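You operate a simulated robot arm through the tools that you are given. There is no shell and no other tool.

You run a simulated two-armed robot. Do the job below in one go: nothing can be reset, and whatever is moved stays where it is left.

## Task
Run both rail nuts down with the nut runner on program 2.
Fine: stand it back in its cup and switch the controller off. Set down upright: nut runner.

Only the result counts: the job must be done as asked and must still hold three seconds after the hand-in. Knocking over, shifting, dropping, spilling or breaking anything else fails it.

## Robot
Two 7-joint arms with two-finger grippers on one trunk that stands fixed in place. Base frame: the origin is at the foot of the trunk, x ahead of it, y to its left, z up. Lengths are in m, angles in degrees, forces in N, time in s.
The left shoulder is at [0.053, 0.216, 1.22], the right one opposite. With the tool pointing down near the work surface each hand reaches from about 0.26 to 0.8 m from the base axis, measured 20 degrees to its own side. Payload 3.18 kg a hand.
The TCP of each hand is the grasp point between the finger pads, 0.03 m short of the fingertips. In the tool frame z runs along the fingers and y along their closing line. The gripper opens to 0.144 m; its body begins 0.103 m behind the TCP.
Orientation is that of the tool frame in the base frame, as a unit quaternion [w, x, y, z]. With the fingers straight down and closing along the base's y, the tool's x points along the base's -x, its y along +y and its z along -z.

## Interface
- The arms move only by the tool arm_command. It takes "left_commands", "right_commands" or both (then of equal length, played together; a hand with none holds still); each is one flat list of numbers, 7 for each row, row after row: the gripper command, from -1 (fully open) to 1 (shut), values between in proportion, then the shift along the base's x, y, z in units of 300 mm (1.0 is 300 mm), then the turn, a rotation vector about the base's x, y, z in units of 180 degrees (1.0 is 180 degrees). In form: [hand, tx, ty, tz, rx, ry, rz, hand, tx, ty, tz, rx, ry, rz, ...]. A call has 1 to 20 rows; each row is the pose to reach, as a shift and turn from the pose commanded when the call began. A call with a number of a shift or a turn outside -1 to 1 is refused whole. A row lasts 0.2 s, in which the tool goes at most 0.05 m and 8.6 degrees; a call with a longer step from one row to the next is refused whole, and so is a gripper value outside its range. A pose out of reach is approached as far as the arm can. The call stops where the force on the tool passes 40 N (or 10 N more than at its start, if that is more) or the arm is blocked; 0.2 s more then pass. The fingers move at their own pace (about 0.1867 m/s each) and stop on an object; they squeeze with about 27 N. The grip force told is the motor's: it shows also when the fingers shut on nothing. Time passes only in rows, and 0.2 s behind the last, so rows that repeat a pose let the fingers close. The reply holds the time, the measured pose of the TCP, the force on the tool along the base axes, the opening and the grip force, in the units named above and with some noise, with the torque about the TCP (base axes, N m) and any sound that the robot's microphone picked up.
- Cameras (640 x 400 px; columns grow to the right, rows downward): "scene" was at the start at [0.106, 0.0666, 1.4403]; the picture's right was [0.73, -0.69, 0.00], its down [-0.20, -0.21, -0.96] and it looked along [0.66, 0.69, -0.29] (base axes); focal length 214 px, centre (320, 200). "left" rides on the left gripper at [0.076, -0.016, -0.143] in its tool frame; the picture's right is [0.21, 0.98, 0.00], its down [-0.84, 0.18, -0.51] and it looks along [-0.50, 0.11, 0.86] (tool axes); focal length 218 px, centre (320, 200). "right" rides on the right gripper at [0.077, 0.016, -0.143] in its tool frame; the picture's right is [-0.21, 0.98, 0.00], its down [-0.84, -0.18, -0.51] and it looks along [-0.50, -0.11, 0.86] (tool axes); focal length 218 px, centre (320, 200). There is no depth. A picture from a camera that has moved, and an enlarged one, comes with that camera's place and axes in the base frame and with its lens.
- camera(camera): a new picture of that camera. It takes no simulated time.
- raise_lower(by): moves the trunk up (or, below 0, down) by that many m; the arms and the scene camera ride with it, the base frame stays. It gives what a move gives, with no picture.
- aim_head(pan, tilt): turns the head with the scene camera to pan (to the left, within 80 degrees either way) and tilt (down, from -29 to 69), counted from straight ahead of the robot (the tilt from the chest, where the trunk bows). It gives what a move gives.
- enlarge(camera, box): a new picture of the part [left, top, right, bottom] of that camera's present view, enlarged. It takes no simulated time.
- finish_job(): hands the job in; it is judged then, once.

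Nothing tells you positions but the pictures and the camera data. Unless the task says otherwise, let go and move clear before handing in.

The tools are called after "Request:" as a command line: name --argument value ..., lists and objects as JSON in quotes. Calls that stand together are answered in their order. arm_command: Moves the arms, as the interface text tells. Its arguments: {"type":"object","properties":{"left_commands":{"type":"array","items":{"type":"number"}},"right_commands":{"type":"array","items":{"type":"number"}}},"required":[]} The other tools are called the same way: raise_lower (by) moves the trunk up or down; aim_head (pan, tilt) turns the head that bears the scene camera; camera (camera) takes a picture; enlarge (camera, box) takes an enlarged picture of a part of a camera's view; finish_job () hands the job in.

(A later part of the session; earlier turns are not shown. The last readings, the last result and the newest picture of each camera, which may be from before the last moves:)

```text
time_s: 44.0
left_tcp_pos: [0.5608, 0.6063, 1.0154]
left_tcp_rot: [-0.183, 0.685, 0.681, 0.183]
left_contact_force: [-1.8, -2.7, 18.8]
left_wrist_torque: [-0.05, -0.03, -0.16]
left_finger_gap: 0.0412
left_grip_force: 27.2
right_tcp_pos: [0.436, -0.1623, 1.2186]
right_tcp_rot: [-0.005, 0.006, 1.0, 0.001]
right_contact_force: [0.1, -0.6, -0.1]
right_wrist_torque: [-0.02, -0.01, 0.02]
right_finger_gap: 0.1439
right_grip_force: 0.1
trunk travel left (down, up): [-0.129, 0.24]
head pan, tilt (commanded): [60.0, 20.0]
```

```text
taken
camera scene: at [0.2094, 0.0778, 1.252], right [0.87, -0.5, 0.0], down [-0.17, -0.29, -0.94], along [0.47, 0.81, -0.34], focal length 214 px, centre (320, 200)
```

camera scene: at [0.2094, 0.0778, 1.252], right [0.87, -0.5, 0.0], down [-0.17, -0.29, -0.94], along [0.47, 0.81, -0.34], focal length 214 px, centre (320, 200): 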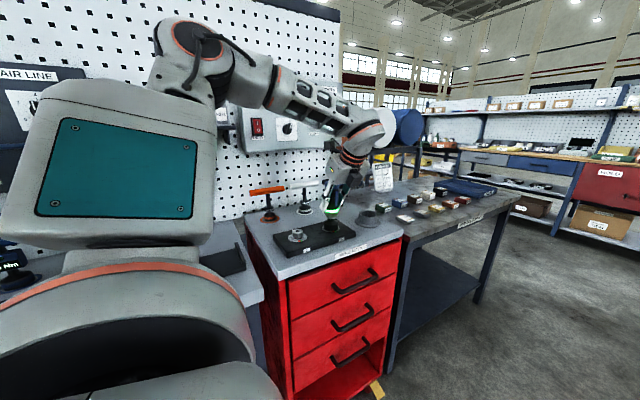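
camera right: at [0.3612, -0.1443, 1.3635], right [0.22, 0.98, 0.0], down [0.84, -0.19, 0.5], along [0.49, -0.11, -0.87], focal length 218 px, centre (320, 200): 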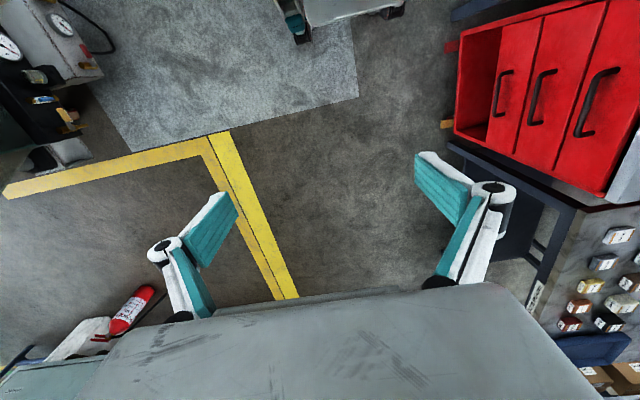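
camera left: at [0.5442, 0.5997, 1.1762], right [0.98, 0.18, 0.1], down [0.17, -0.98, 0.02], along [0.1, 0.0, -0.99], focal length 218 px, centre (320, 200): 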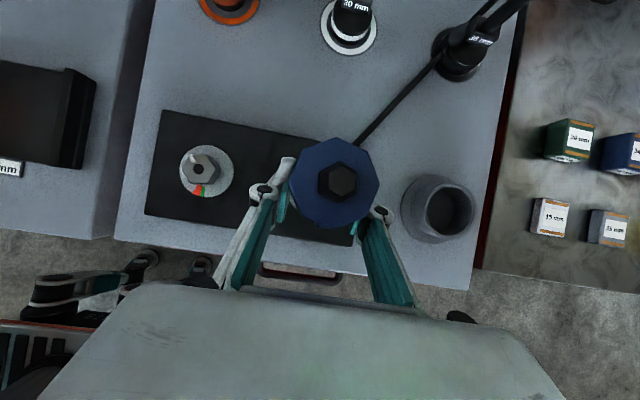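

The force dropped and the runner's ring now appears to glow green. Let me zoom in.

Request:
enlarge --camera "scene" --box '[290, 170, 370, 240]'

Request:
enlarge --camera "scene" --box '[235, 80, 345, 160]'

```text
5.71 times, centred on (330, 205) of scene
camera zoom: at [0.2094, 0.0778, 1.252], right [0.87, -0.5, 0.0], down [-0.17, -0.29, -0.94], along [0.47, 0.81, -0.34], focal length 1226 px, centre (263, 171)
```

zoom: 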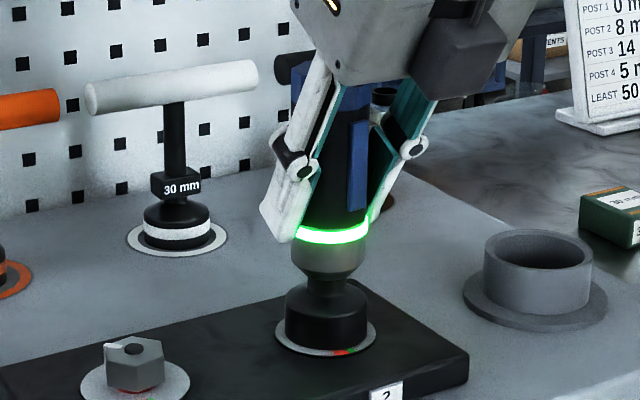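

```text
5.00 times, centred on (290, 120) of scene
camera zoom: at [0.2094, 0.0778, 1.252], right [0.87, -0.5, 0.0], down [-0.17, -0.29, -0.94], along [0.47, 0.81, -0.34], focal length 1072 px, centre (470, 600)
```

zoom: 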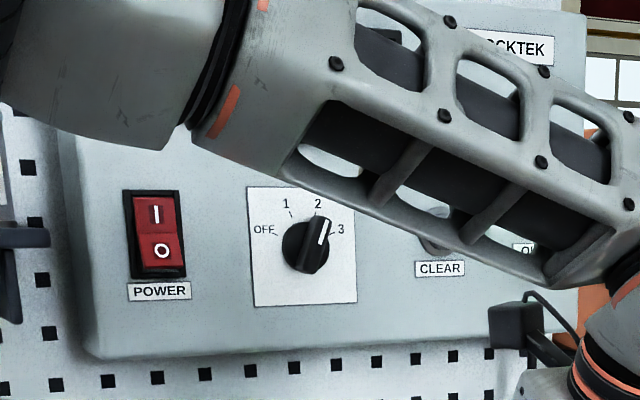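

The ring is lit green, so nut 2 ran down. The hand slid a few millimetres down the runner body, which I'll account for. I'll lift off and look at the nut and the display.

Request:
arm_command --left_commands '[1, 0, 0, 0.02, 0, 0, 0, 1, 0, 0, 0.07, 0, 0, 0, 1, 0, 0, 0.14, 0, 0, 0, 1, 0, 0, 0.2, 0, 0, 0, 1, 0, 0, 0.23, 0, 0, 0, 1, 0, 0, 0.23, 0, 0, 0]'

Request:
camera --camera "scene"

Request:
enlarge --camera "scene" --box '[270, 160, 390, 260]'

Request:
camera --camera "left"

```text
time_s: 45.4
left_tcp_pos: [0.5622, 0.6077, 1.0833]
left_tcp_rot: [-0.184, 0.685, 0.681, 0.183]
left_contact_force: [0.7, 0.2, -6.9]
left_wrist_torque: [-0.02, 0.0, 0.0]
left_finger_gap: 0.0411
left_grip_force: 27.3
right_tcp_pos: [0.438, -0.1602, 1.2196]
right_tcp_rot: [-0.005, 0.006, 1.0, 0.001]
right_contact_force: [-0.4, 0.5, -0.2]
right_wrist_torque: [-0.02, 0.01, 0.01]
right_finger_gap: 0.1441
right_grip_force: 0.1
trunk travel left (down, up): [-0.129, 0.24]
head pan, tilt (commanded): [60.0, 20.0]
```

```text
taken
camera scene: at [0.2113, 0.0798, 1.2516], right [0.87, -0.5, 0.0], down [-0.17, -0.3, -0.94], along [0.47, 0.81, -0.34], focal length 214 px, centre (320, 200)
```

scene: 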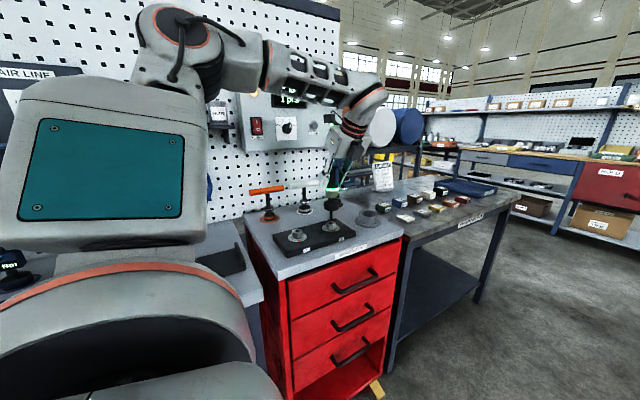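

```text
4.00 times, centred on (330, 210) of scene
camera zoom: at [0.2113, 0.0798, 1.2516], right [0.87, -0.5, 0.0], down [-0.17, -0.3, -0.94], along [0.47, 0.81, -0.34], focal length 858 px, centre (280, 160)
```

zoom: 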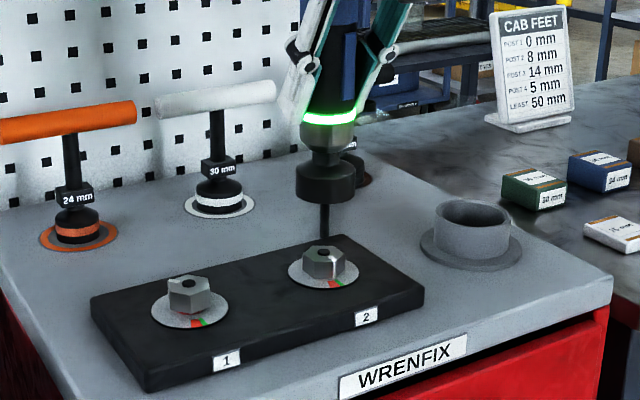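

```text
taken
camera left: at [0.5456, 0.6021, 1.2439], right [0.98, 0.18, 0.1], down [0.17, -0.98, 0.02], along [0.1, 0.0, -0.99], focal length 218 px, centre (320, 200)
```

left: 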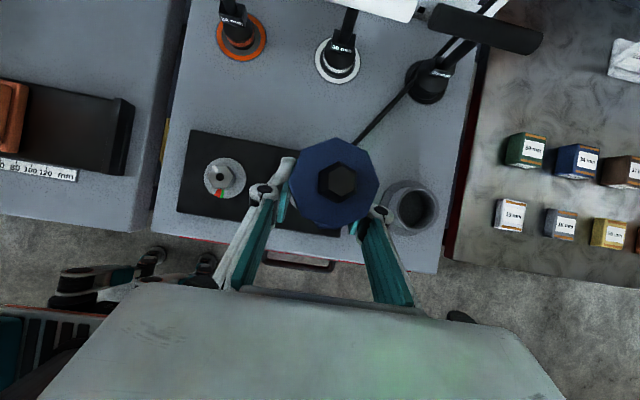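

Request:
enlarge --camera "scene" --box '[235, 70, 345, 150]'

Request:
enlarge --camera "scene" --box '[275, 210, 365, 260]'

Request:
enlarge --camera "left" --box '[170, 120, 310, 220]'

```text
5.00 times, centred on (290, 110) of scene
camera zoom: at [0.2113, 0.0798, 1.2516], right [0.87, -0.5, 0.0], down [-0.17, -0.3, -0.94], along [0.47, 0.81, -0.34], focal length 1072 px, centre (470, 650)
```

zoom: 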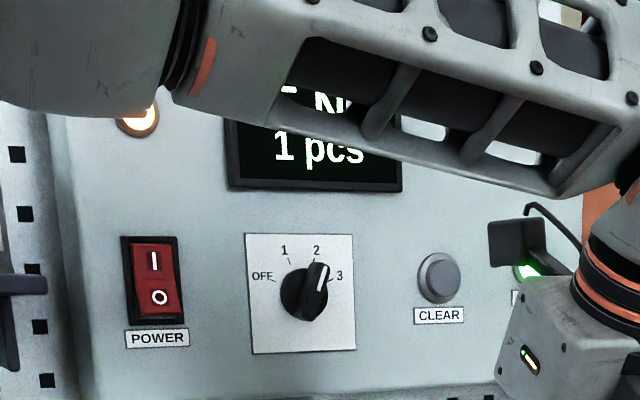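

```text
7.11 times, centred on (320, 235) of scene
camera zoom: at [0.2113, 0.0798, 1.2516], right [0.87, -0.5, 0.0], down [-0.17, -0.3, -0.94], along [0.47, 0.81, -0.34], focal length 1525 px, centre (320, -49)
```

zoom: 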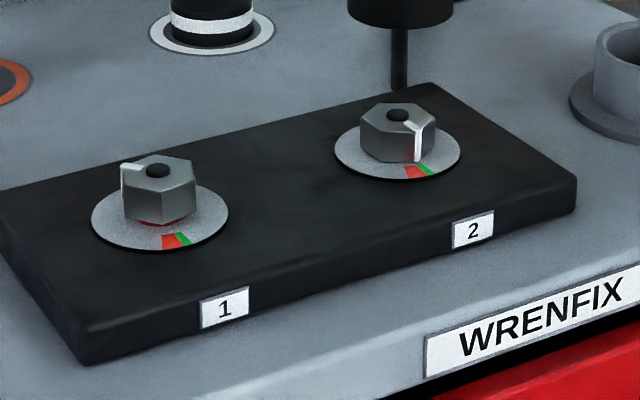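

```text
4.00 times, centred on (240, 170) of left
camera zoom: at [0.5456, 0.6021, 1.2439], right [0.98, 0.18, 0.1], down [0.17, -0.98, 0.02], along [0.1, 0.0, -0.99], focal length 873 px, centre (640, 320)
```

zoom: 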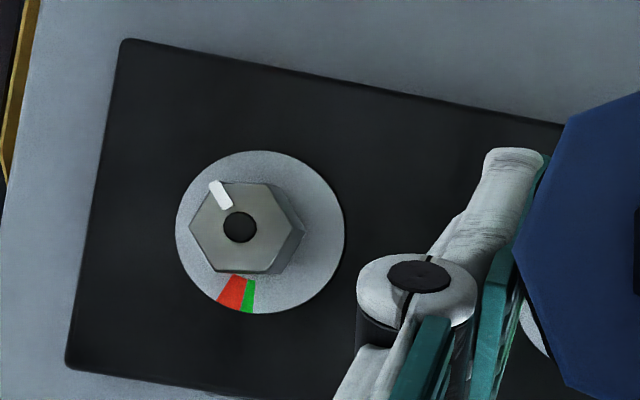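

The display shows 1 pcs, the OK lamp is green, and nut 2's mark has moved to the green mark. Now I'll move over to nut 1 at about (0.4435, 0.6065).

Request:
arm_command --left_commands '[1, -0.08, 0, 0, 0, 0, 0, 1, -0.16, 0, 0, 0, 0, 0, 1, -0.24, 0, 0, 0, 0, 0, 1, -0.32, 0, 0, 0, 0, 0, 1, -0.3967, 0, 0, 0, 0, 0, 1, -0.3967, 0, 0, 0, 0, 0]'

Request:
camera --camera "scene"

Request:
enlarge --camera "scene" --box '[250, 160, 370, 260]'

Request:
camera --camera "left"

```text
time_s: 46.8
left_tcp_pos: [0.4434, 0.6072, 1.0824]
left_tcp_rot: [-0.183, 0.685, 0.681, 0.182]
left_contact_force: [0.6, 0.4, -6.5]
left_wrist_torque: [-0.04, 0.0, 0.04]
left_finger_gap: 0.0413
left_grip_force: 27.0
right_tcp_pos: [0.4383, -0.1604, 1.2193]
right_tcp_rot: [-0.006, 0.006, 1.0, 0.001]
right_contact_force: [-0.1, -0.1, -0.7]
right_wrist_torque: [-0.01, 0.04, 0.01]
right_finger_gap: 0.1439
right_grip_force: 0.1
trunk travel left (down, up): [-0.129, 0.24]
head pan, tilt (commanded): [60.0, 20.0]
```

```text
taken
camera scene: at [0.2115, 0.0799, 1.2515], right [0.87, -0.5, 0.0], down [-0.17, -0.3, -0.94], along [0.47, 0.81, -0.34], focal length 214 px, centre (320, 200)
```

scene: 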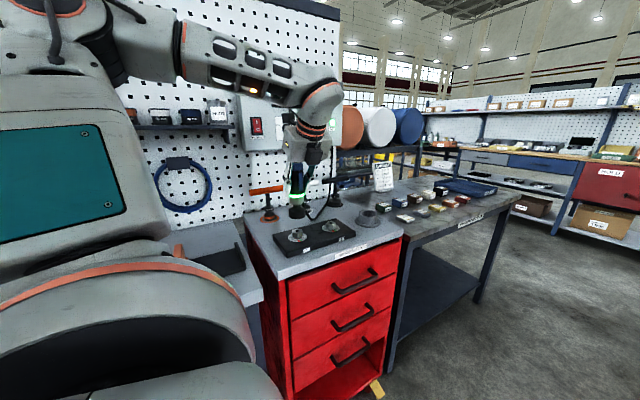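

```text
4.00 times, centred on (310, 210) of scene
camera zoom: at [0.2115, 0.0799, 1.2515], right [0.87, -0.5, 0.0], down [-0.17, -0.3, -0.94], along [0.47, 0.81, -0.34], focal length 858 px, centre (360, 160)
```

zoom: 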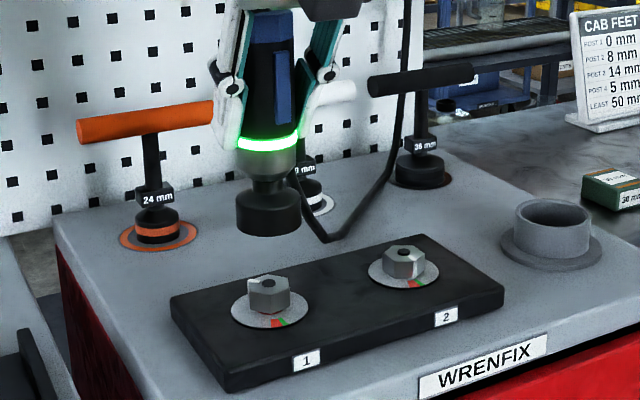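

```text
taken
camera left: at [0.4275, 0.6022, 1.2437], right [0.98, 0.18, 0.1], down [0.17, -0.98, 0.02], along [0.1, 0.0, -0.99], focal length 218 px, centre (320, 200)
```

left: 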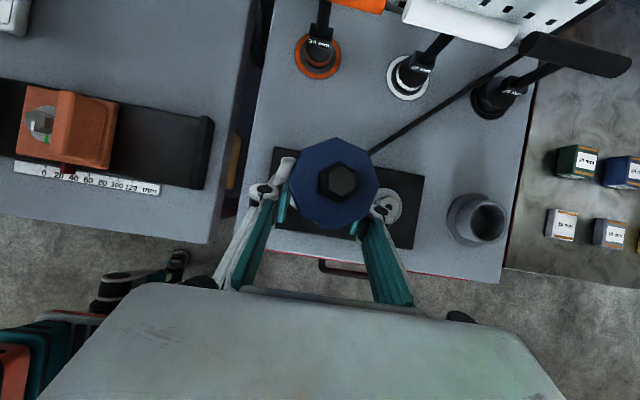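

The socket lines up over nut 1 in this view to about a millimetre, and the cable hangs freely. I'll lower onto nut 1.

Request:
arm_command --left_commands '[1, -0.0033, 0, -0.05, 0, 0, 0, 1, -0.0033, 0, -0.1, 0, 0, 0, 1, -0.0033, 0, -0.14, 0, 0, 0, 1, -0.0033, 0, -0.16, 0, 0, 0, 1, -0.0033, 0, -0.175, 0, 0, 0, 1, -0.0033, 0, -0.185, 0, 0, 0]'

Request:
enlarge --camera "scene" --box '[250, 180, 370, 260]'

```text
time_s: 48.2
left_tcp_pos: [0.442, 0.6083, 1.0282]
left_tcp_rot: [-0.183, 0.685, 0.681, 0.184]
left_contact_force: [-0.3, -1.0, -5.9]
left_wrist_torque: [-0.03, 0.01, -0.03]
left_finger_gap: 0.0415
left_grip_force: 27.0
right_tcp_pos: [0.4366, -0.1601, 1.2194]
right_tcp_rot: [-0.006, 0.007, 1.0, 0.002]
right_contact_force: [0.1, 0.4, -0.8]
right_wrist_torque: [0.03, 0.03, 0.0]
right_finger_gap: 0.1442
right_grip_force: 0.1
trunk travel left (down, up): [-0.129, 0.24]
head pan, tilt (commanded): [60.0, 20.0]
```

```text
5.00 times, centred on (310, 220) of scene
camera zoom: at [0.211, 0.0799, 1.2518], right [0.87, -0.5, 0.0], down [-0.17, -0.3, -0.94], along [0.47, 0.81, -0.34], focal length 1072 px, centre (370, 100)
```

zoom: 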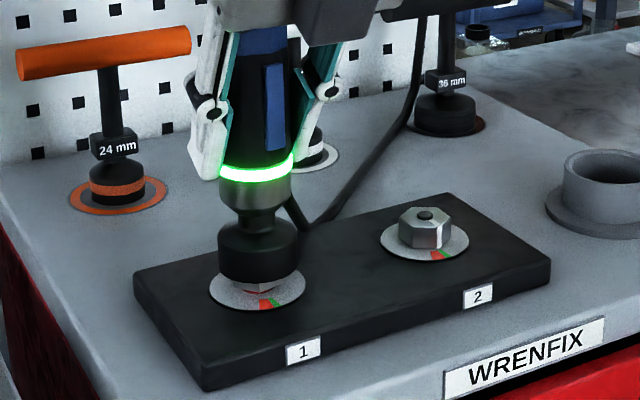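

The socket is over nut 1 with no load. I'll press down gradually as before and hold.

Request:
arm_command --left_commands '[1, 0, 0, -0.01, 0, 0, 0, 1, 0, 0, -0.02, 0, 0, 0, 1, 0, 0, -0.025, 0, 0, 0, 1, 0, 0, -0.03, 0, 0, 0, 1, 0, 0, -0.035, 0, 0, 0, 1, 0, 0, -0.04, 0, 0, 0, 1, 0, 0, -0.045, 0, 0, 0, 1, 0, 0, -0.05, 0, 0, 0, 1, 0, 0, -0.055, 0, 0, 0, 1, 0, 0, -0.055, 0, 0, 0]'

Request:
enlarge --camera "scene" --box '[250, 180, 370, 260]'

```text
time_s: 50.4
left_tcp_pos: [0.4404, 0.6051, 1.0143]
left_tcp_rot: [-0.182, 0.684, 0.681, 0.185]
left_contact_force: [-4.8, -3.9, 15.0]
left_wrist_torque: [-0.42, 0.1, 0.05]
left_finger_gap: 0.0408
left_grip_force: 26.9
right_tcp_pos: [0.435, -0.162, 1.2207]
right_tcp_rot: [-0.004, 0.006, 1.0, 0.002]
right_contact_force: [-0.3, -0.6, -0.3]
right_wrist_torque: [-0.01, 0.01, 0.0]
right_finger_gap: 0.1442
right_grip_force: 0.1
trunk travel left (down, up): [-0.129, 0.24]
head pan, tilt (commanded): [60.0, 20.0]
```

```text
5.00 times, centred on (310, 220) of scene
camera zoom: at [0.209, 0.0779, 1.2526], right [0.87, -0.5, 0.0], down [-0.17, -0.29, -0.94], along [0.47, 0.81, -0.34], focal length 1072 px, centre (370, 100)
```

zoom: 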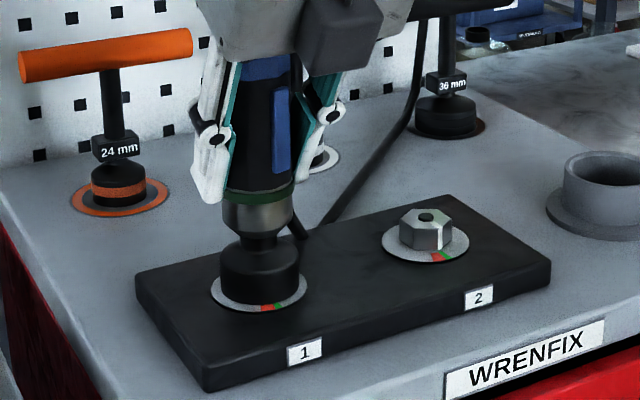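

The green ring went dark as the new cycle loaded. I'll hold this push for about a second.

Request:
arm_command --left_commands '[1, 0, 0, 0, 0, 0, 0, 1, 0, 0, 0, 0, 0, 0, 1, 0, 0, 0, 0, 0, 0, 1, 0, 0, 0, 0, 0, 0, 1, 0, 0, 0, 0, 0, 0]'

Request:
enlarge --camera "scene" --box '[250, 180, 370, 260]'

```text
time_s: 51.6
left_tcp_pos: [0.4417, 0.6058, 1.0139]
left_tcp_rot: [-0.184, 0.685, 0.68, 0.187]
left_contact_force: [-1.0, -2.6, 26.2]
left_wrist_torque: [-0.41, -0.06, 0.28]
left_finger_gap: 0.041
left_grip_force: 27.1
right_tcp_pos: [0.4353, -0.1637, 1.2197]
right_tcp_rot: [-0.004, 0.006, 1.0, 0.003]
right_contact_force: [0.3, -0.2, 0.1]
right_wrist_torque: [-0.02, 0.02, 0.0]
right_finger_gap: 0.144
right_grip_force: 0.0
trunk travel left (down, up): [-0.129, 0.24]
head pan, tilt (commanded): [60.0, 20.0]
```

```text
5.00 times, centred on (310, 220) of scene
camera zoom: at [0.2092, 0.0774, 1.2524], right [0.87, -0.5, 0.0], down [-0.17, -0.29, -0.94], along [0.47, 0.81, -0.34], focal length 1072 px, centre (370, 100)
```

zoom: 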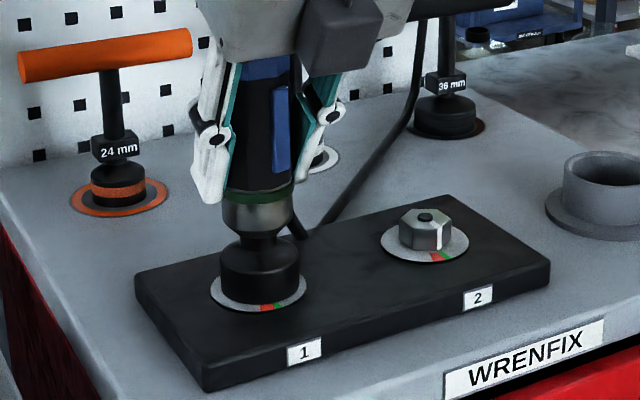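

The push is fluctuating and the wrist torque is rising, which could be the runner turning. I'll hold another second.

Request:
arm_command --left_commands '[1, 0, 0, 0, 0, 0, 0, 1, 0, 0, 0, 0, 0, 0, 1, 0, 0, 0, 0, 0, 0, 1, 0, 0, 0, 0, 0, 0, 1, 0, 0, 0, 0, 0, 0]'

Request:
enlarge --camera "scene" --box '[250, 180, 370, 260]'

```text
time_s: 52.8
left_tcp_pos: [0.4427, 0.6048, 1.0136]
left_tcp_rot: [-0.184, 0.685, 0.681, 0.184]
left_contact_force: [9.4, 2.2, 20.4]
left_wrist_torque: [0.19, -0.29, -0.02]
left_finger_gap: 0.0404
left_grip_force: 26.8
right_tcp_pos: [0.4383, -0.1628, 1.219]
right_tcp_rot: [-0.004, 0.006, 1.0, 0.002]
right_contact_force: [-0.6, -0.2, 0.2]
right_wrist_torque: [-0.01, 0.01, 0.01]
right_finger_gap: 0.1442
right_grip_force: 0.1
trunk travel left (down, up): [-0.129, 0.24]
head pan, tilt (commanded): [60.0, 20.0]
```

```text
5.00 times, centred on (310, 220) of scene
camera zoom: at [0.2105, 0.078, 1.252], right [0.87, -0.5, 0.0], down [-0.17, -0.29, -0.94], along [0.47, 0.81, -0.34], focal length 1072 px, centre (370, 100)
```

zoom: 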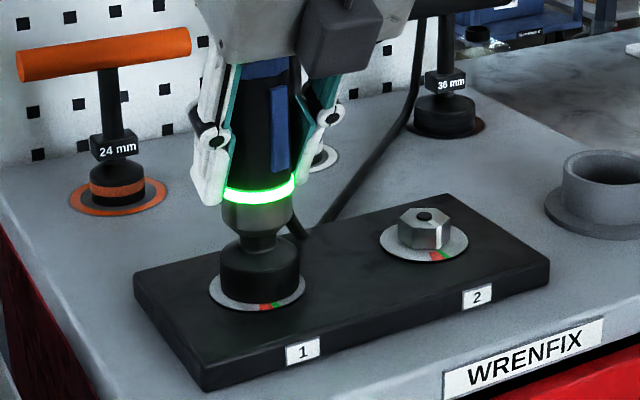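

The ring is green again, so nut 1 ran down. I'll lift off and check both nuts and the display.

Request:
arm_command --left_commands '[1, 0, 0, 0.02, 0, 0, 0, 1, 0, 0, 0.07, 0, 0, 0, 1, 0, 0, 0.14, 0, 0, 0, 1, 0, 0, 0.21, 0, 0, 0, 1, 0, 0, 0.26, 0, 0, 0, 1, 0, 0, 0.26, 0, 0, 0]'

Request:
enlarge --camera "scene" --box '[275, 210, 365, 260]'

Request:
camera --camera "scene"

Request:
camera --camera "left"

```text
time_s: 54.2
left_tcp_pos: [0.4423, 0.6075, 1.089]
left_tcp_rot: [-0.184, 0.686, 0.68, 0.183]
left_contact_force: [0.4, -0.4, -6.3]
left_wrist_torque: [-0.02, 0.0, 0.0]
left_finger_gap: 0.0407
left_grip_force: 26.3
right_tcp_pos: [0.4381, -0.1595, 1.2183]
right_tcp_rot: [-0.005, 0.006, 1.0, 0.001]
right_contact_force: [0.2, 0.4, 0.5]
right_wrist_torque: [-0.02, 0.01, 0.02]
right_finger_gap: 0.1441
right_grip_force: 0.0
trunk travel left (down, up): [-0.129, 0.24]
head pan, tilt (commanded): [60.0, 20.0]
```

```text
7.11 times, centred on (320, 235) of scene
camera zoom: at [0.2112, 0.0798, 1.2516], right [0.87, -0.5, 0.0], down [-0.17, -0.3, -0.94], along [0.47, 0.81, -0.34], focal length 1525 px, centre (320, -49)
```

zoom: 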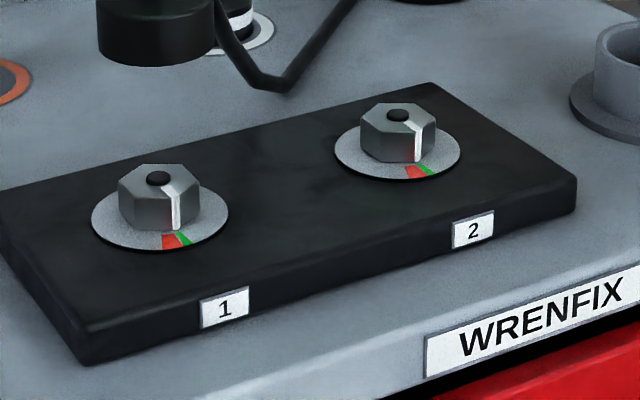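

```text
taken
camera scene: at [0.2112, 0.0798, 1.2516], right [0.87, -0.5, 0.0], down [-0.17, -0.3, -0.94], along [0.47, 0.81, -0.34], focal length 214 px, centre (320, 200)
```

scene: 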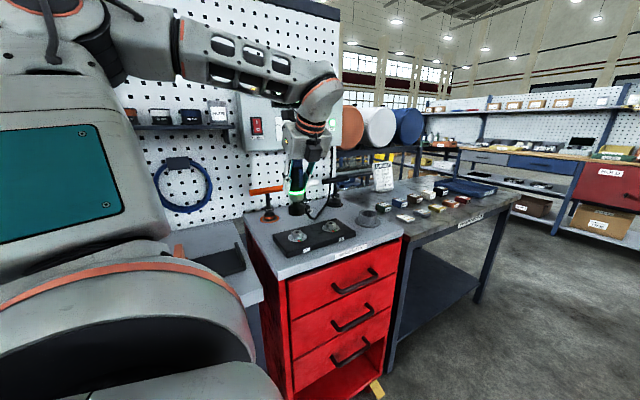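

```text
taken
camera left: at [0.4264, 0.6022, 1.2508], right [0.98, 0.18, 0.1], down [0.17, -0.98, 0.02], along [0.1, 0.0, -0.99], focal length 218 px, centre (320, 200)
```

left: 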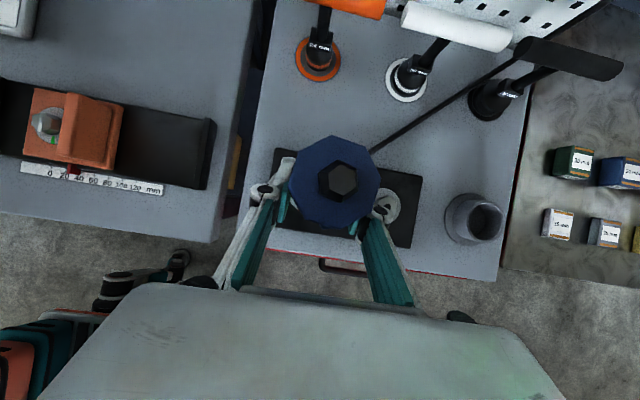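

Both nut marks have moved round to the coloured sector. I'll carry the runner back over its cup and check the nuts from above on the way.

Request:
arm_command --left_commands '[1, 0.0942, 0.0013, 0, 0, 0, 0, 1, 0.1883, 0.0027, 0, 0, 0, 0, 1, 0.2825, 0.004, 0, 0, 0, 0, 1, 0.3767, 0.0053, 0, 0, 0, 0, 1, 0.4708, 0.0067, 0, 0, 0, 0, 1, 0.565, 0.008, 0, 0, 0, 0, 1, 0.6592, 0.0093, 0, 0, 0, 0, 1, 0.7533, 0.0107, 0, 0, 0, 0, 1, 0.8475, 0.012, 0, 0, 0, 0, 1, 0.9417, 0.0133, 0, 0, 0, 0, 1, 0.9417, 0.0133, 0, 0, 0, 0]'

Request:
camera --camera "left"

Request:
enlarge --camera "scene" --box '[320, 140, 420, 240]'

Request:
camera --camera "scene"

```text
time_s: 56.6
left_tcp_pos: [0.7245, 0.6115, 1.0916]
left_tcp_rot: [-0.182, 0.684, 0.682, 0.183]
left_contact_force: [-0.5, 0.4, -5.9]
left_wrist_torque: [-0.01, 0.0, 0.02]
left_finger_gap: 0.0407
left_grip_force: 27.4
right_tcp_pos: [0.4365, -0.1613, 1.2194]
right_tcp_rot: [-0.004, 0.006, 1.0, 0.001]
right_contact_force: [-0.5, -1.3, -0.1]
right_wrist_torque: [0.01, -0.01, 0.02]
right_finger_gap: 0.144
right_grip_force: 0.1
trunk travel left (down, up): [-0.129, 0.24]
head pan, tilt (commanded): [60.0, 20.0]
```

```text
taken
camera left: at [0.7067, 0.6058, 1.2523], right [0.98, 0.18, 0.1], down [0.18, -0.98, 0.02], along [0.11, 0.0, -0.99], focal length 218 px, centre (320, 200)
```

left: 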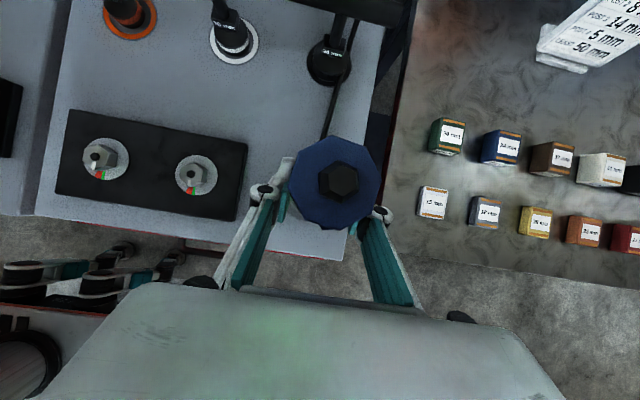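

```text
4.00 times, centred on (370, 190) of scene
camera zoom: at [0.2096, 0.0794, 1.2524], right [0.87, -0.5, 0.0], down [-0.17, -0.3, -0.94], along [0.47, 0.81, -0.34], focal length 858 px, centre (120, 240)
```

zoom: 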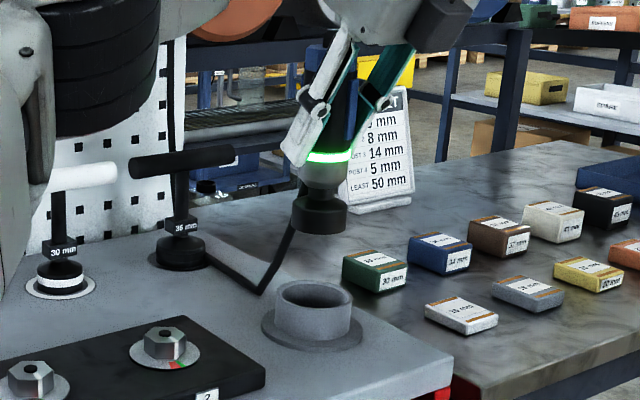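

```text
taken
camera scene: at [0.2096, 0.0794, 1.2524], right [0.87, -0.5, 0.0], down [-0.17, -0.3, -0.94], along [0.47, 0.81, -0.34], focal length 214 px, centre (320, 200)
```

scene: 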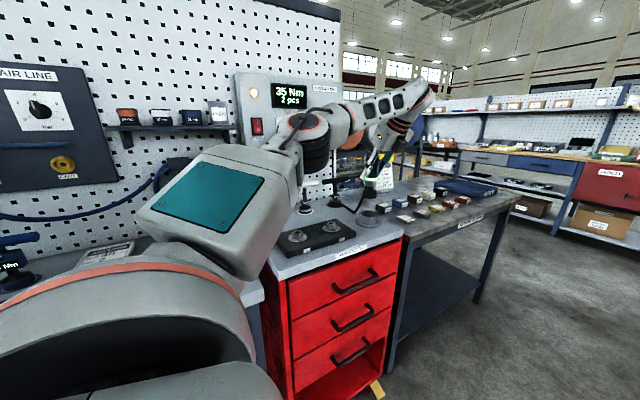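

Request:
enlarge --camera "left" --box '[70, 120, 240, 220]'

Request:
enlarge --camera "scene" --box '[235, 70, 345, 150]'

```text
3.76 times, centred on (155, 170) of left
camera zoom: at [0.7067, 0.6058, 1.2523], right [0.98, 0.18, 0.1], down [0.18, -0.98, 0.02], along [0.11, 0.0, -0.99], focal length 822 px, centre (941, 313)
```

zoom: 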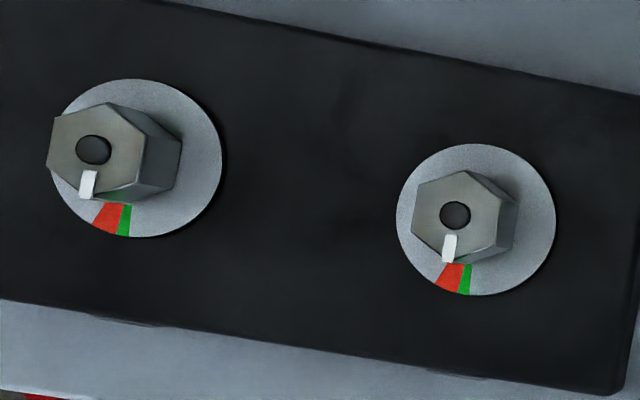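

```text
5.00 times, centred on (290, 110) of scene
camera zoom: at [0.2096, 0.0794, 1.2524], right [0.87, -0.5, 0.0], down [-0.17, -0.3, -0.94], along [0.47, 0.81, -0.34], focal length 1072 px, centre (470, 650)
```

zoom: 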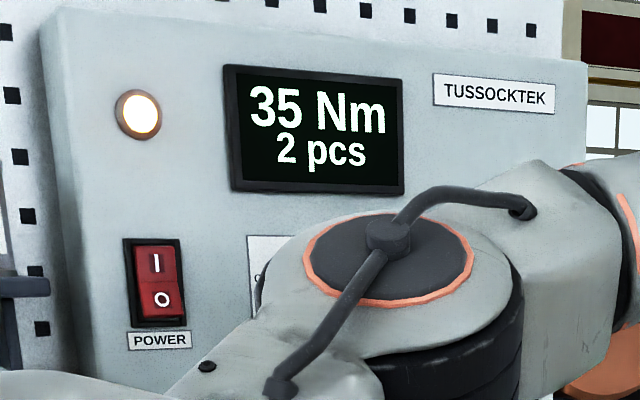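

The display reads 35 Nm, 2 pcs, and both nut marks line up with green. The runner is centred over its cup, so I'll lower it gently.

Request:
arm_command --left_commands '[1, 0, 0, -0.05, 0, 0, 0, 1, 0, 0, -0.1, 0, 0, 0, 1, 0, 0, -0.14, 0, 0, 0, 1, 0, 0, -0.18, 0, 0, 0, 1, 0, 0, -0.22, 0, 0, 0, 1, 0, 0, -0.25, 0, 0, 0, 1, 0, 0, -0.27, 0, 0, 0]'

Request:
enlarge --camera "scene" --box '[320, 140, 420, 240]'

Request:
camera --camera "left"

```text
time_s: 58.2
left_tcp_pos: [0.7248, 0.6116, 1.0082]
left_tcp_rot: [-0.183, 0.686, 0.681, 0.183]
left_contact_force: [0.0, -0.6, -6.6]
left_wrist_torque: [-0.02, -0.01, 0.0]
left_finger_gap: 0.0403
left_grip_force: 27.0
right_tcp_pos: [0.4377, -0.1605, 1.2197]
right_tcp_rot: [-0.006, 0.006, 1.0, 0.001]
right_contact_force: [-0.7, 0.5, -0.5]
right_wrist_torque: [0.0, 0.0, 0.01]
right_finger_gap: 0.1441
right_grip_force: 0.1
trunk travel left (down, up): [-0.129, 0.24]
head pan, tilt (commanded): [60.0, 20.0]
```

```text
4.00 times, centred on (370, 190) of scene
camera zoom: at [0.2112, 0.0799, 1.2517], right [0.87, -0.5, 0.0], down [-0.17, -0.3, -0.94], along [0.47, 0.81, -0.34], focal length 858 px, centre (120, 240)
```

zoom: 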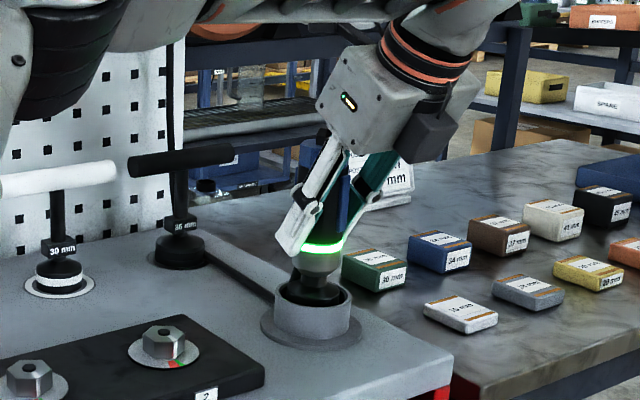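

```text
taken
camera left: at [0.7088, 0.6056, 1.1693], right [0.98, 0.18, 0.1], down [0.17, -0.98, 0.02], along [0.1, 0.0, -0.99], focal length 218 px, centre (320, 200)
```

left: 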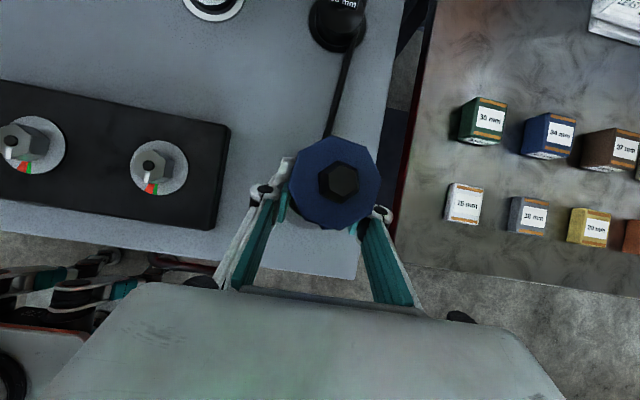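

The socket has entered the cup without contact. I'll continue down in 2 mm steps to the floor.

Request:
arm_command --left_commands '[1, 0, 0, -0.0067, 0, 0, 0, 1, 0, 0, -0.0133, 0, 0, 0, 1, 0, 0, -0.02, 0, 0, 0, 1, 0, 0, -0.0233, 0, 0, 0]'

```text
time_s: 59.2
left_tcp_pos: [0.726, 0.612, 1.0018]
left_tcp_rot: [-0.184, 0.685, 0.681, 0.182]
left_contact_force: [0.3, 0.6, -7.0]
left_wrist_torque: [-0.03, 0.0, 0.01]
left_finger_gap: 0.0406
left_grip_force: 27.0
right_tcp_pos: [0.4383, -0.1593, 1.219]
right_tcp_rot: [-0.006, 0.006, 1.0, 0.001]
right_contact_force: [-0.3, -0.5, -0.7]
right_wrist_torque: [-0.04, 0.03, 0.0]
right_finger_gap: 0.1439
right_grip_force: 0.1
trunk travel left (down, up): [-0.129, 0.24]
head pan, tilt (commanded): [60.0, 20.0]
```

Request:
arm_command --left_commands '[1, 0, 0, -0.0033, 0, 0, 0, 1, 0, 0, -0.0067, 0, 0, 0, 1, 0, 0, -0.01, 0, 0, 0, 1, 0, 0, -0.0133, 0, 0, 0]'

Request:
enlarge --camera "scene" --box '[345, 170, 405, 230]'

```text
time_s: 60.2
left_tcp_pos: [0.7244, 0.6117, 0.997]
left_tcp_rot: [-0.183, 0.685, 0.681, 0.183]
left_contact_force: [-0.2, 0.3, -6.8]
left_wrist_torque: [-0.02, 0.0, -0.01]
left_finger_gap: 0.0404
left_grip_force: 26.8
right_tcp_pos: [0.4367, -0.1599, 1.2194]
right_tcp_rot: [-0.006, 0.006, 1.0, 0.001]
right_contact_force: [-0.5, -0.5, 0.4]
right_wrist_torque: [0.01, -0.02, 0.01]
right_finger_gap: 0.1437
right_grip_force: 0.0
trunk travel left (down, up): [-0.129, 0.24]
head pan, tilt (commanded): [60.0, 20.0]
```

```text
6.67 times, centred on (375, 200) of scene
camera zoom: at [0.2112, 0.0799, 1.2517], right [0.87, -0.5, 0.0], down [-0.17, -0.3, -0.94], along [0.47, 0.81, -0.34], focal length 1430 px, centre (-47, 200)
```

zoom: 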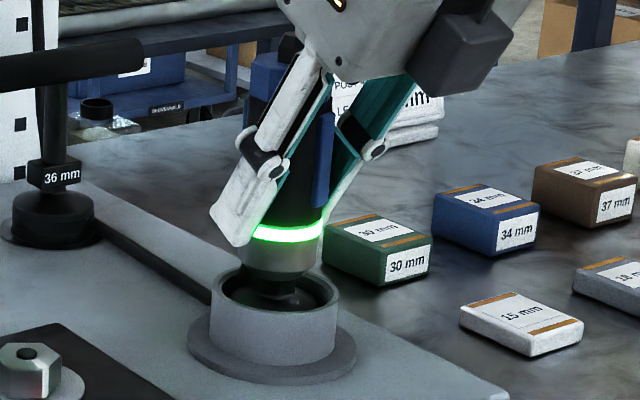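

The ring's position suggests about 4 mm still to go. I'll continue in small steps.

Request:
arm_command --left_commands '[1, 0, 0, -0.0033, 0, 0, 0, 1, 0, 0, -0.0067, 0, 0, 0, 1, 0, 0, -0.01, 0, 0, 0, 1, 0, 0, -0.01, 0, 0, 0]'

```text
time_s: 61.2
left_tcp_pos: [0.7251, 0.611, 0.994]
left_tcp_rot: [-0.184, 0.685, 0.681, 0.183]
left_contact_force: [0.2, -0.1, -7.2]
left_wrist_torque: [0.0, 0.01, -0.04]
left_finger_gap: 0.0406
left_grip_force: 26.6
right_tcp_pos: [0.4386, -0.1602, 1.22]
right_tcp_rot: [-0.005, 0.006, 1.0, 0.001]
right_contact_force: [-0.9, 0.3, 0.3]
right_wrist_torque: [0.0, 0.04, -0.01]
right_finger_gap: 0.1437
right_grip_force: 0.0
trunk travel left (down, up): [-0.129, 0.24]
head pan, tilt (commanded): [60.0, 20.0]
```

Request:
arm_command --left_commands '[1, 0, 0, -0.0033, 0, 0, 0, 1, 0, 0, -0.0067, 0, 0, 0, 1, 0, 0, -0.01, 0, 0, 0, 1, 0, 0, -0.01, 0, 0, 0]'

Request:
enlarge --camera "scene" --box '[345, 170, 405, 230]'

```text
time_s: 62.2
left_tcp_pos: [0.7249, 0.6108, 0.9933]
left_tcp_rot: [-0.183, 0.685, 0.681, 0.184]
left_contact_force: [1.6, 2.9, 1.6]
left_wrist_torque: [0.02, -0.06, -0.06]
left_finger_gap: 0.0405
left_grip_force: 27.1
right_tcp_pos: [0.4366, -0.1608, 1.2199]
right_tcp_rot: [-0.004, 0.005, 1.0, 0.001]
right_contact_force: [-0.3, 0.9, 0.1]
right_wrist_torque: [0.0, 0.04, -0.03]
right_finger_gap: 0.1443
right_grip_force: 0.2
trunk travel left (down, up): [-0.129, 0.24]
head pan, tilt (commanded): [60.0, 20.0]
```

```text
6.67 times, centred on (375, 200) of scene
camera zoom: at [0.2105, 0.0795, 1.2521], right [0.87, -0.5, 0.0], down [-0.17, -0.3, -0.94], along [0.47, 0.81, -0.34], focal length 1430 px, centre (-47, 200)
```

zoom: 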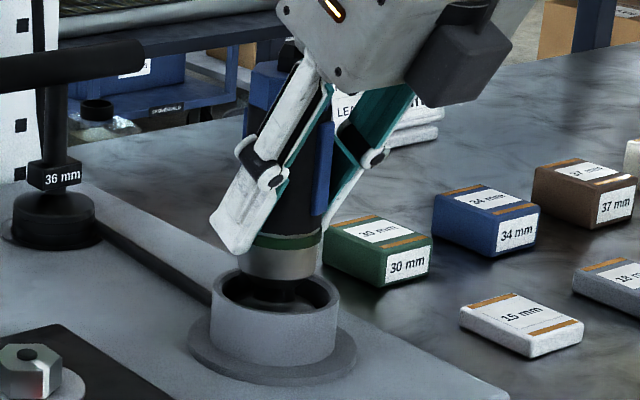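

The runner is touching down: the load moved from −7 N to +1.6 N. I'll ease the residual push slightly and open the fingers.

Request:
arm_command --left_commands '[1, 0, 0, 0.004, 0, 0, 0, 1, 0, 0, 0.004, 0, 0, 0, 0.3, 0, 0, 0.004, 0, 0, 0, -0.25, 0, 0, 0.004, 0, 0, 0, -0.25, 0, 0, 0.004, 0, 0, 0, -0.25, 0, 0, 0.004, 0, 0, 0]'

Request:
enlarge --camera "scene" --box '[345, 170, 405, 230]'

Request:
camera --camera "left"

```text
time_s: 63.6
left_tcp_pos: [0.7238, 0.6112, 0.9934]
left_tcp_rot: [-0.183, 0.685, 0.681, 0.183]
left_contact_force: [-0.1, -0.4, -0.9]
left_wrist_torque: [0.01, 0.04, 0.0]
left_finger_gap: 0.0899
left_grip_force: 0.1
right_tcp_pos: [0.4377, -0.1609, 1.219]
right_tcp_rot: [-0.003, 0.006, 1.0, 0.001]
right_contact_force: [-0.2, 0.1, -0.8]
right_wrist_torque: [0.01, -0.04, 0.0]
right_finger_gap: 0.1438
right_grip_force: 0.1
trunk travel left (down, up): [-0.129, 0.24]
head pan, tilt (commanded): [60.0, 20.0]
```

```text
6.67 times, centred on (375, 200) of scene
camera zoom: at [0.2106, 0.0793, 1.2519], right [0.87, -0.5, 0.0], down [-0.17, -0.3, -0.94], along [0.47, 0.81, -0.34], focal length 1430 px, centre (-47, 200)
```

zoom: 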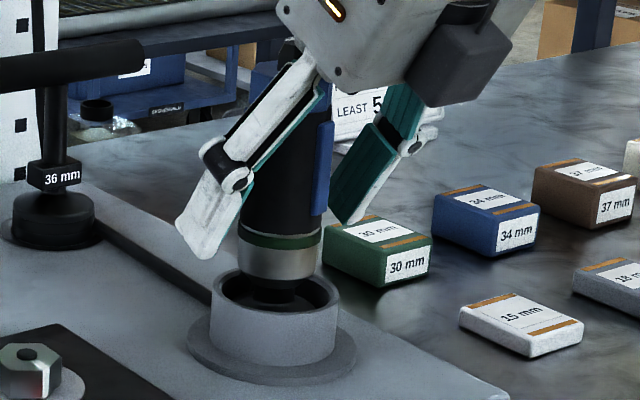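

```text
taken
camera left: at [0.7081, 0.6051, 1.1542], right [0.98, 0.18, 0.1], down [0.17, -0.98, 0.02], along [0.1, 0.0, -0.99], focal length 218 px, centre (320, 200)
```

left: 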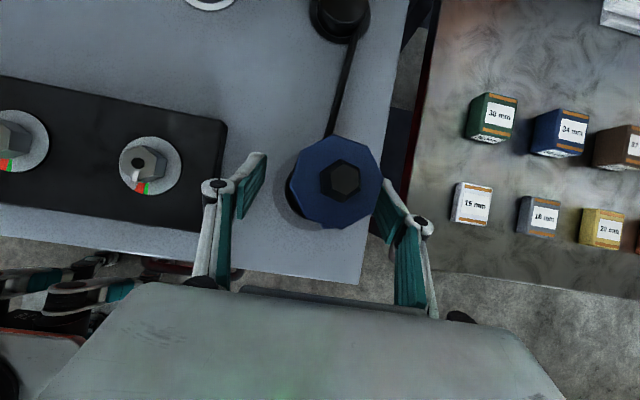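

The runner stands upright in its cup, released. I'll back straight out along −y, then up, and close the fingers.

Request:
arm_command --left_commands '[-0.25, 0, -0.08, 0, 0, 0, 0, -0.25, 0, -0.18, 0, 0, 0, 0, -0.25, 0, -0.28, 0, 0, 0, 0, -0.25, 0, -0.36, 0, 0, 0, 0, -0.25, -0.03, -0.36, 0.1, 0, 0, 0, -0.25, -0.06, -0.36, 0.2, 0, 0, 0, 1, -0.1, -0.36, 0.3, 0, 0, 0, 1, -0.13, -0.36, 0.4, 0, 0, 0, 1, -0.13, -0.36, 0.4, 0, 0, 0]'

Request:
camera --camera "left"

Request:
enlarge --camera "scene" --box '[330, 160, 430, 240]'

```text
time_s: 65.6
left_tcp_pos: [0.6845, 0.5042, 1.1118]
left_tcp_rot: [-0.184, 0.685, 0.681, 0.182]
left_contact_force: [0.2, -0.4, -0.1]
left_wrist_torque: [-0.06, 0.03, 0.02]
left_finger_gap: 0.0
left_grip_force: 27.0
right_tcp_pos: [0.4382, -0.1592, 1.2186]
right_tcp_rot: [-0.006, 0.007, 1.0, 0.001]
right_contact_force: [0.7, -0.7, 1.1]
right_wrist_torque: [-0.01, 0.05, -0.01]
right_finger_gap: 0.1441
right_grip_force: 0.0
trunk travel left (down, up): [-0.129, 0.24]
head pan, tilt (commanded): [60.0, 20.0]
```

```text
taken
camera left: at [0.6689, 0.4979, 1.273], right [0.98, 0.18, 0.1], down [0.17, -0.98, 0.02], along [0.1, 0.0, -0.99], focal length 218 px, centre (320, 200)
```

left: 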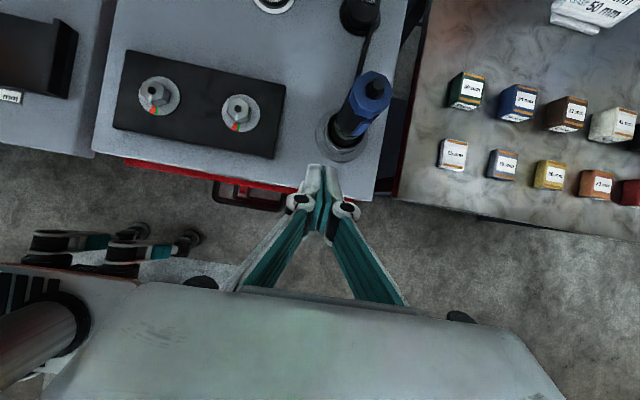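

```text
5.00 times, centred on (380, 200) of scene
camera zoom: at [0.2112, 0.0794, 1.2516], right [0.87, -0.5, 0.0], down [-0.17, -0.3, -0.94], along [0.47, 0.81, -0.34], focal length 1072 px, centre (20, 200)
```

zoom: 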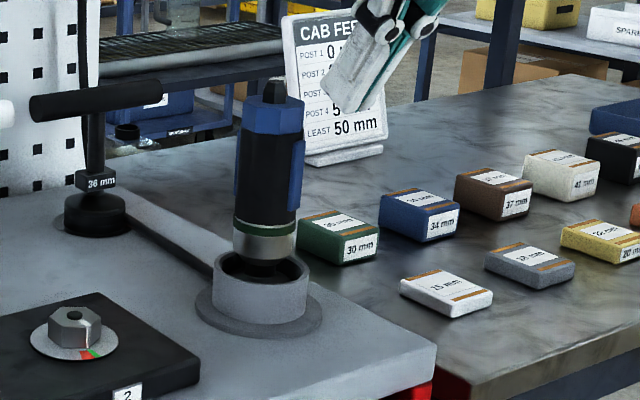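

The runner appears to stand upright in the cup. I'll take a closer look at how it's seated.

Request:
enlarge --camera "scene" --box '[350, 170, 400, 230]'

Request:
enlarge --camera "left" --box '[310, 50, 410, 170]'

```text
6.67 times, centred on (375, 200) of scene
camera zoom: at [0.2112, 0.0794, 1.2516], right [0.87, -0.5, 0.0], down [-0.17, -0.3, -0.94], along [0.47, 0.81, -0.34], focal length 1430 px, centre (-47, 200)
```

zoom: 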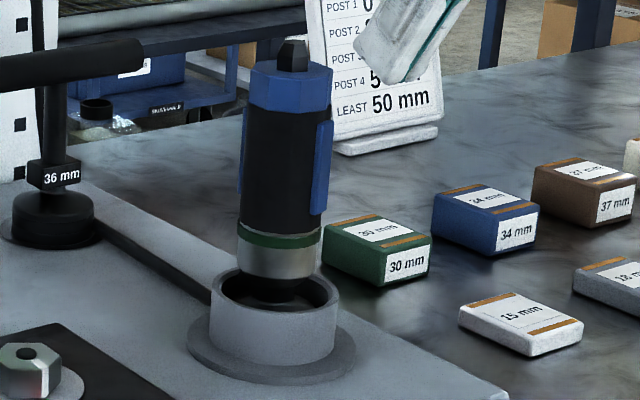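

```text
3.33 times, centred on (360, 110) of left
camera zoom: at [0.6689, 0.4979, 1.273], right [0.98, 0.18, 0.1], down [0.17, -0.98, 0.02], along [0.1, 0.0, -0.99], focal length 728 px, centre (187, 500)
```

zoom: 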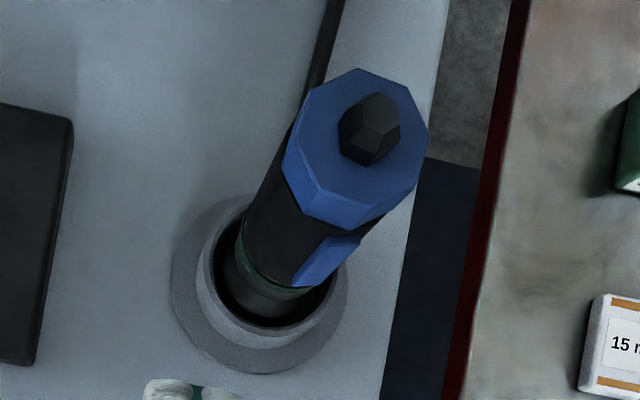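

The runner is seated and upright (top within about 1.5 mm of where it began). Now I'll swing the hand back up to level in front of the controller.

Request:
arm_command --left_commands '[1, -0.063, 0.0778, 0.0481, 0.037, 0, 0, 1, -0.126, 0.1556, 0.0962, 0.0741, 0, 0, 1, -0.189, 0.2333, 0.1443, 0.1111, 0, 0, 1, -0.252, 0.3111, 0.1924, 0.1481, 0, 0, 1, -0.315, 0.3889, 0.2406, 0.1852, 0, 0, 1, -0.378, 0.4667, 0.2887, 0.2222, 0, 0, 1, -0.441, 0.5444, 0.3368, 0.2593, 0, 0, 1, -0.504, 0.6222, 0.3849, 0.2963, 0, 0, 1, -0.567, 0.72, 0.433, 0.3333, 0, 0, 1, -0.567, 0.72, 0.433, 0.3333, 0, 0]'

Request:
camera --camera "left"

Request:
camera --camera "scene"

```text
time_s: 67.8
left_tcp_pos: [0.5146, 0.7186, 1.2426]
left_tcp_rot: [0.502, -0.501, -0.498, -0.499]
left_contact_force: [-0.5, -0.5, -0.3]
left_wrist_torque: [0.0, -0.03, -0.01]
left_finger_gap: 0.0
left_grip_force: 27.3
right_tcp_pos: [0.4388, -0.1597, 1.2193]
right_tcp_rot: [-0.006, 0.006, 1.0, 0.001]
right_contact_force: [0.6, 0.6, 0.4]
right_wrist_torque: [-0.02, 0.01, -0.01]
right_finger_gap: 0.1437
right_grip_force: 0.1
trunk travel left (down, up): [-0.129, 0.24]
head pan, tilt (commanded): [60.0, 20.0]
```

```text
taken
camera left: at [0.4979, 0.5763, 1.3187], right [0.98, 0.0, 0.2], down [0.17, -0.51, -0.84], along [0.1, 0.86, -0.5], focal length 218 px, centre (320, 200)
```

left: 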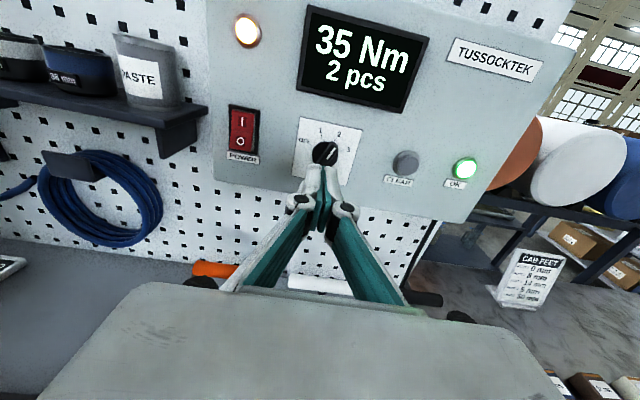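

```text
taken
camera scene: at [0.2109, 0.0792, 1.2518], right [0.87, -0.5, 0.0], down [-0.17, -0.3, -0.94], along [0.47, 0.81, -0.34], focal length 214 px, centre (320, 200)
```

scene: 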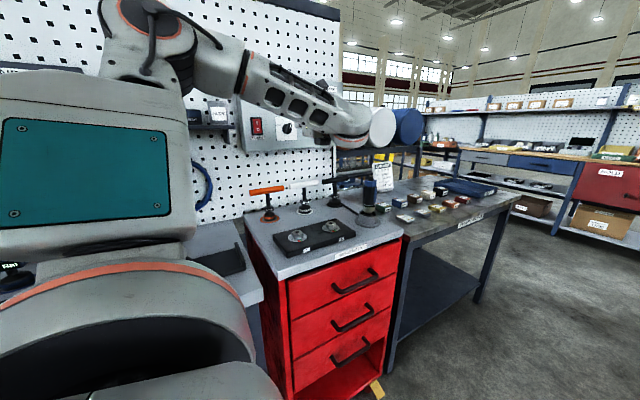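

Level in front of the panel; 35 Nm, 2 pcs and a green OK lamp. I'll shift over to the rocker's O half at (0.4166, z≈1.222).

Request:
arm_command --left_commands '[1, -0.08, 0.0333, -0.0167, 0, 0, 0, 1, -0.16, 0.0667, -0.0333, 0, 0, 0, 1, -0.24, 0.1, -0.05, 0, 0, 0, 1, -0.3263, 0.1333, -0.066, 0, 0, 0, 1, -0.3263, 0.1333, -0.066, 0, 0, 0]'

Request:
camera --camera "left"

Request:
enlarge --camera "left" --box '[260, 90, 380, 200]'

```text
time_s: 69.0
left_tcp_pos: [0.4186, 0.7608, 1.2226]
left_tcp_rot: [-0.499, 0.504, 0.5, 0.497]
left_contact_force: [-0.8, -0.1, 0.6]
left_wrist_torque: [-0.01, -0.06, 0.01]
left_finger_gap: 0.0
left_grip_force: 26.2
right_tcp_pos: [0.4383, -0.1599, 1.2182]
right_tcp_rot: [-0.005, 0.006, 1.0, 0.001]
right_contact_force: [0.3, -0.1, 0.2]
right_wrist_torque: [0.03, 0.03, -0.01]
right_finger_gap: 0.1442
right_grip_force: 0.1
trunk travel left (down, up): [-0.129, 0.24]
head pan, tilt (commanded): [60.0, 20.0]
```

```text
taken
camera left: at [0.4022, 0.6176, 1.2999], right [0.98, 0.0, 0.2], down [0.17, -0.52, -0.84], along [0.1, 0.86, -0.5], focal length 218 px, centre (320, 200)
```

left: 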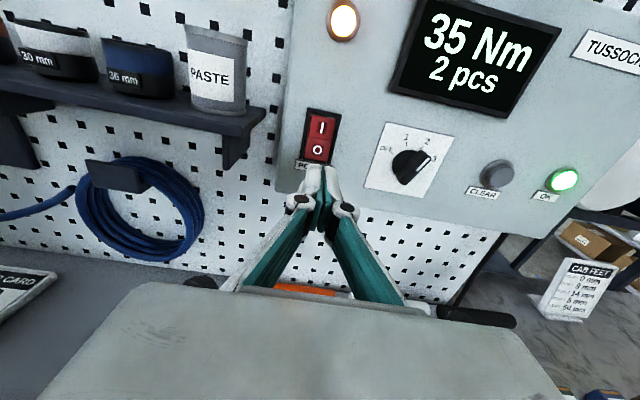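

```text
3.64 times, centred on (320, 145) of left
camera zoom: at [0.4022, 0.6176, 1.2999], right [0.98, 0.0, 0.2], down [0.17, -0.52, -0.84], along [0.1, 0.86, -0.5], focal length 794 px, centre (320, 400)
```

zoom: 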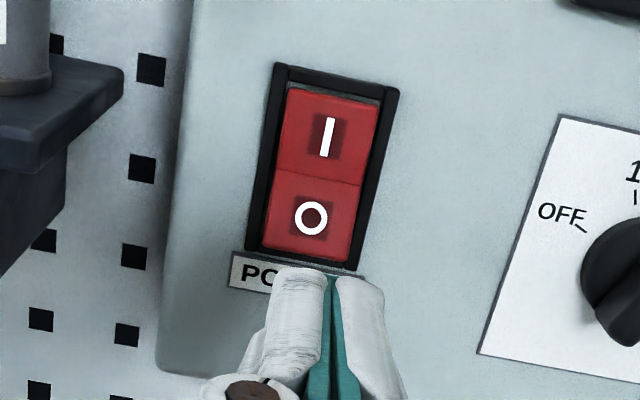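

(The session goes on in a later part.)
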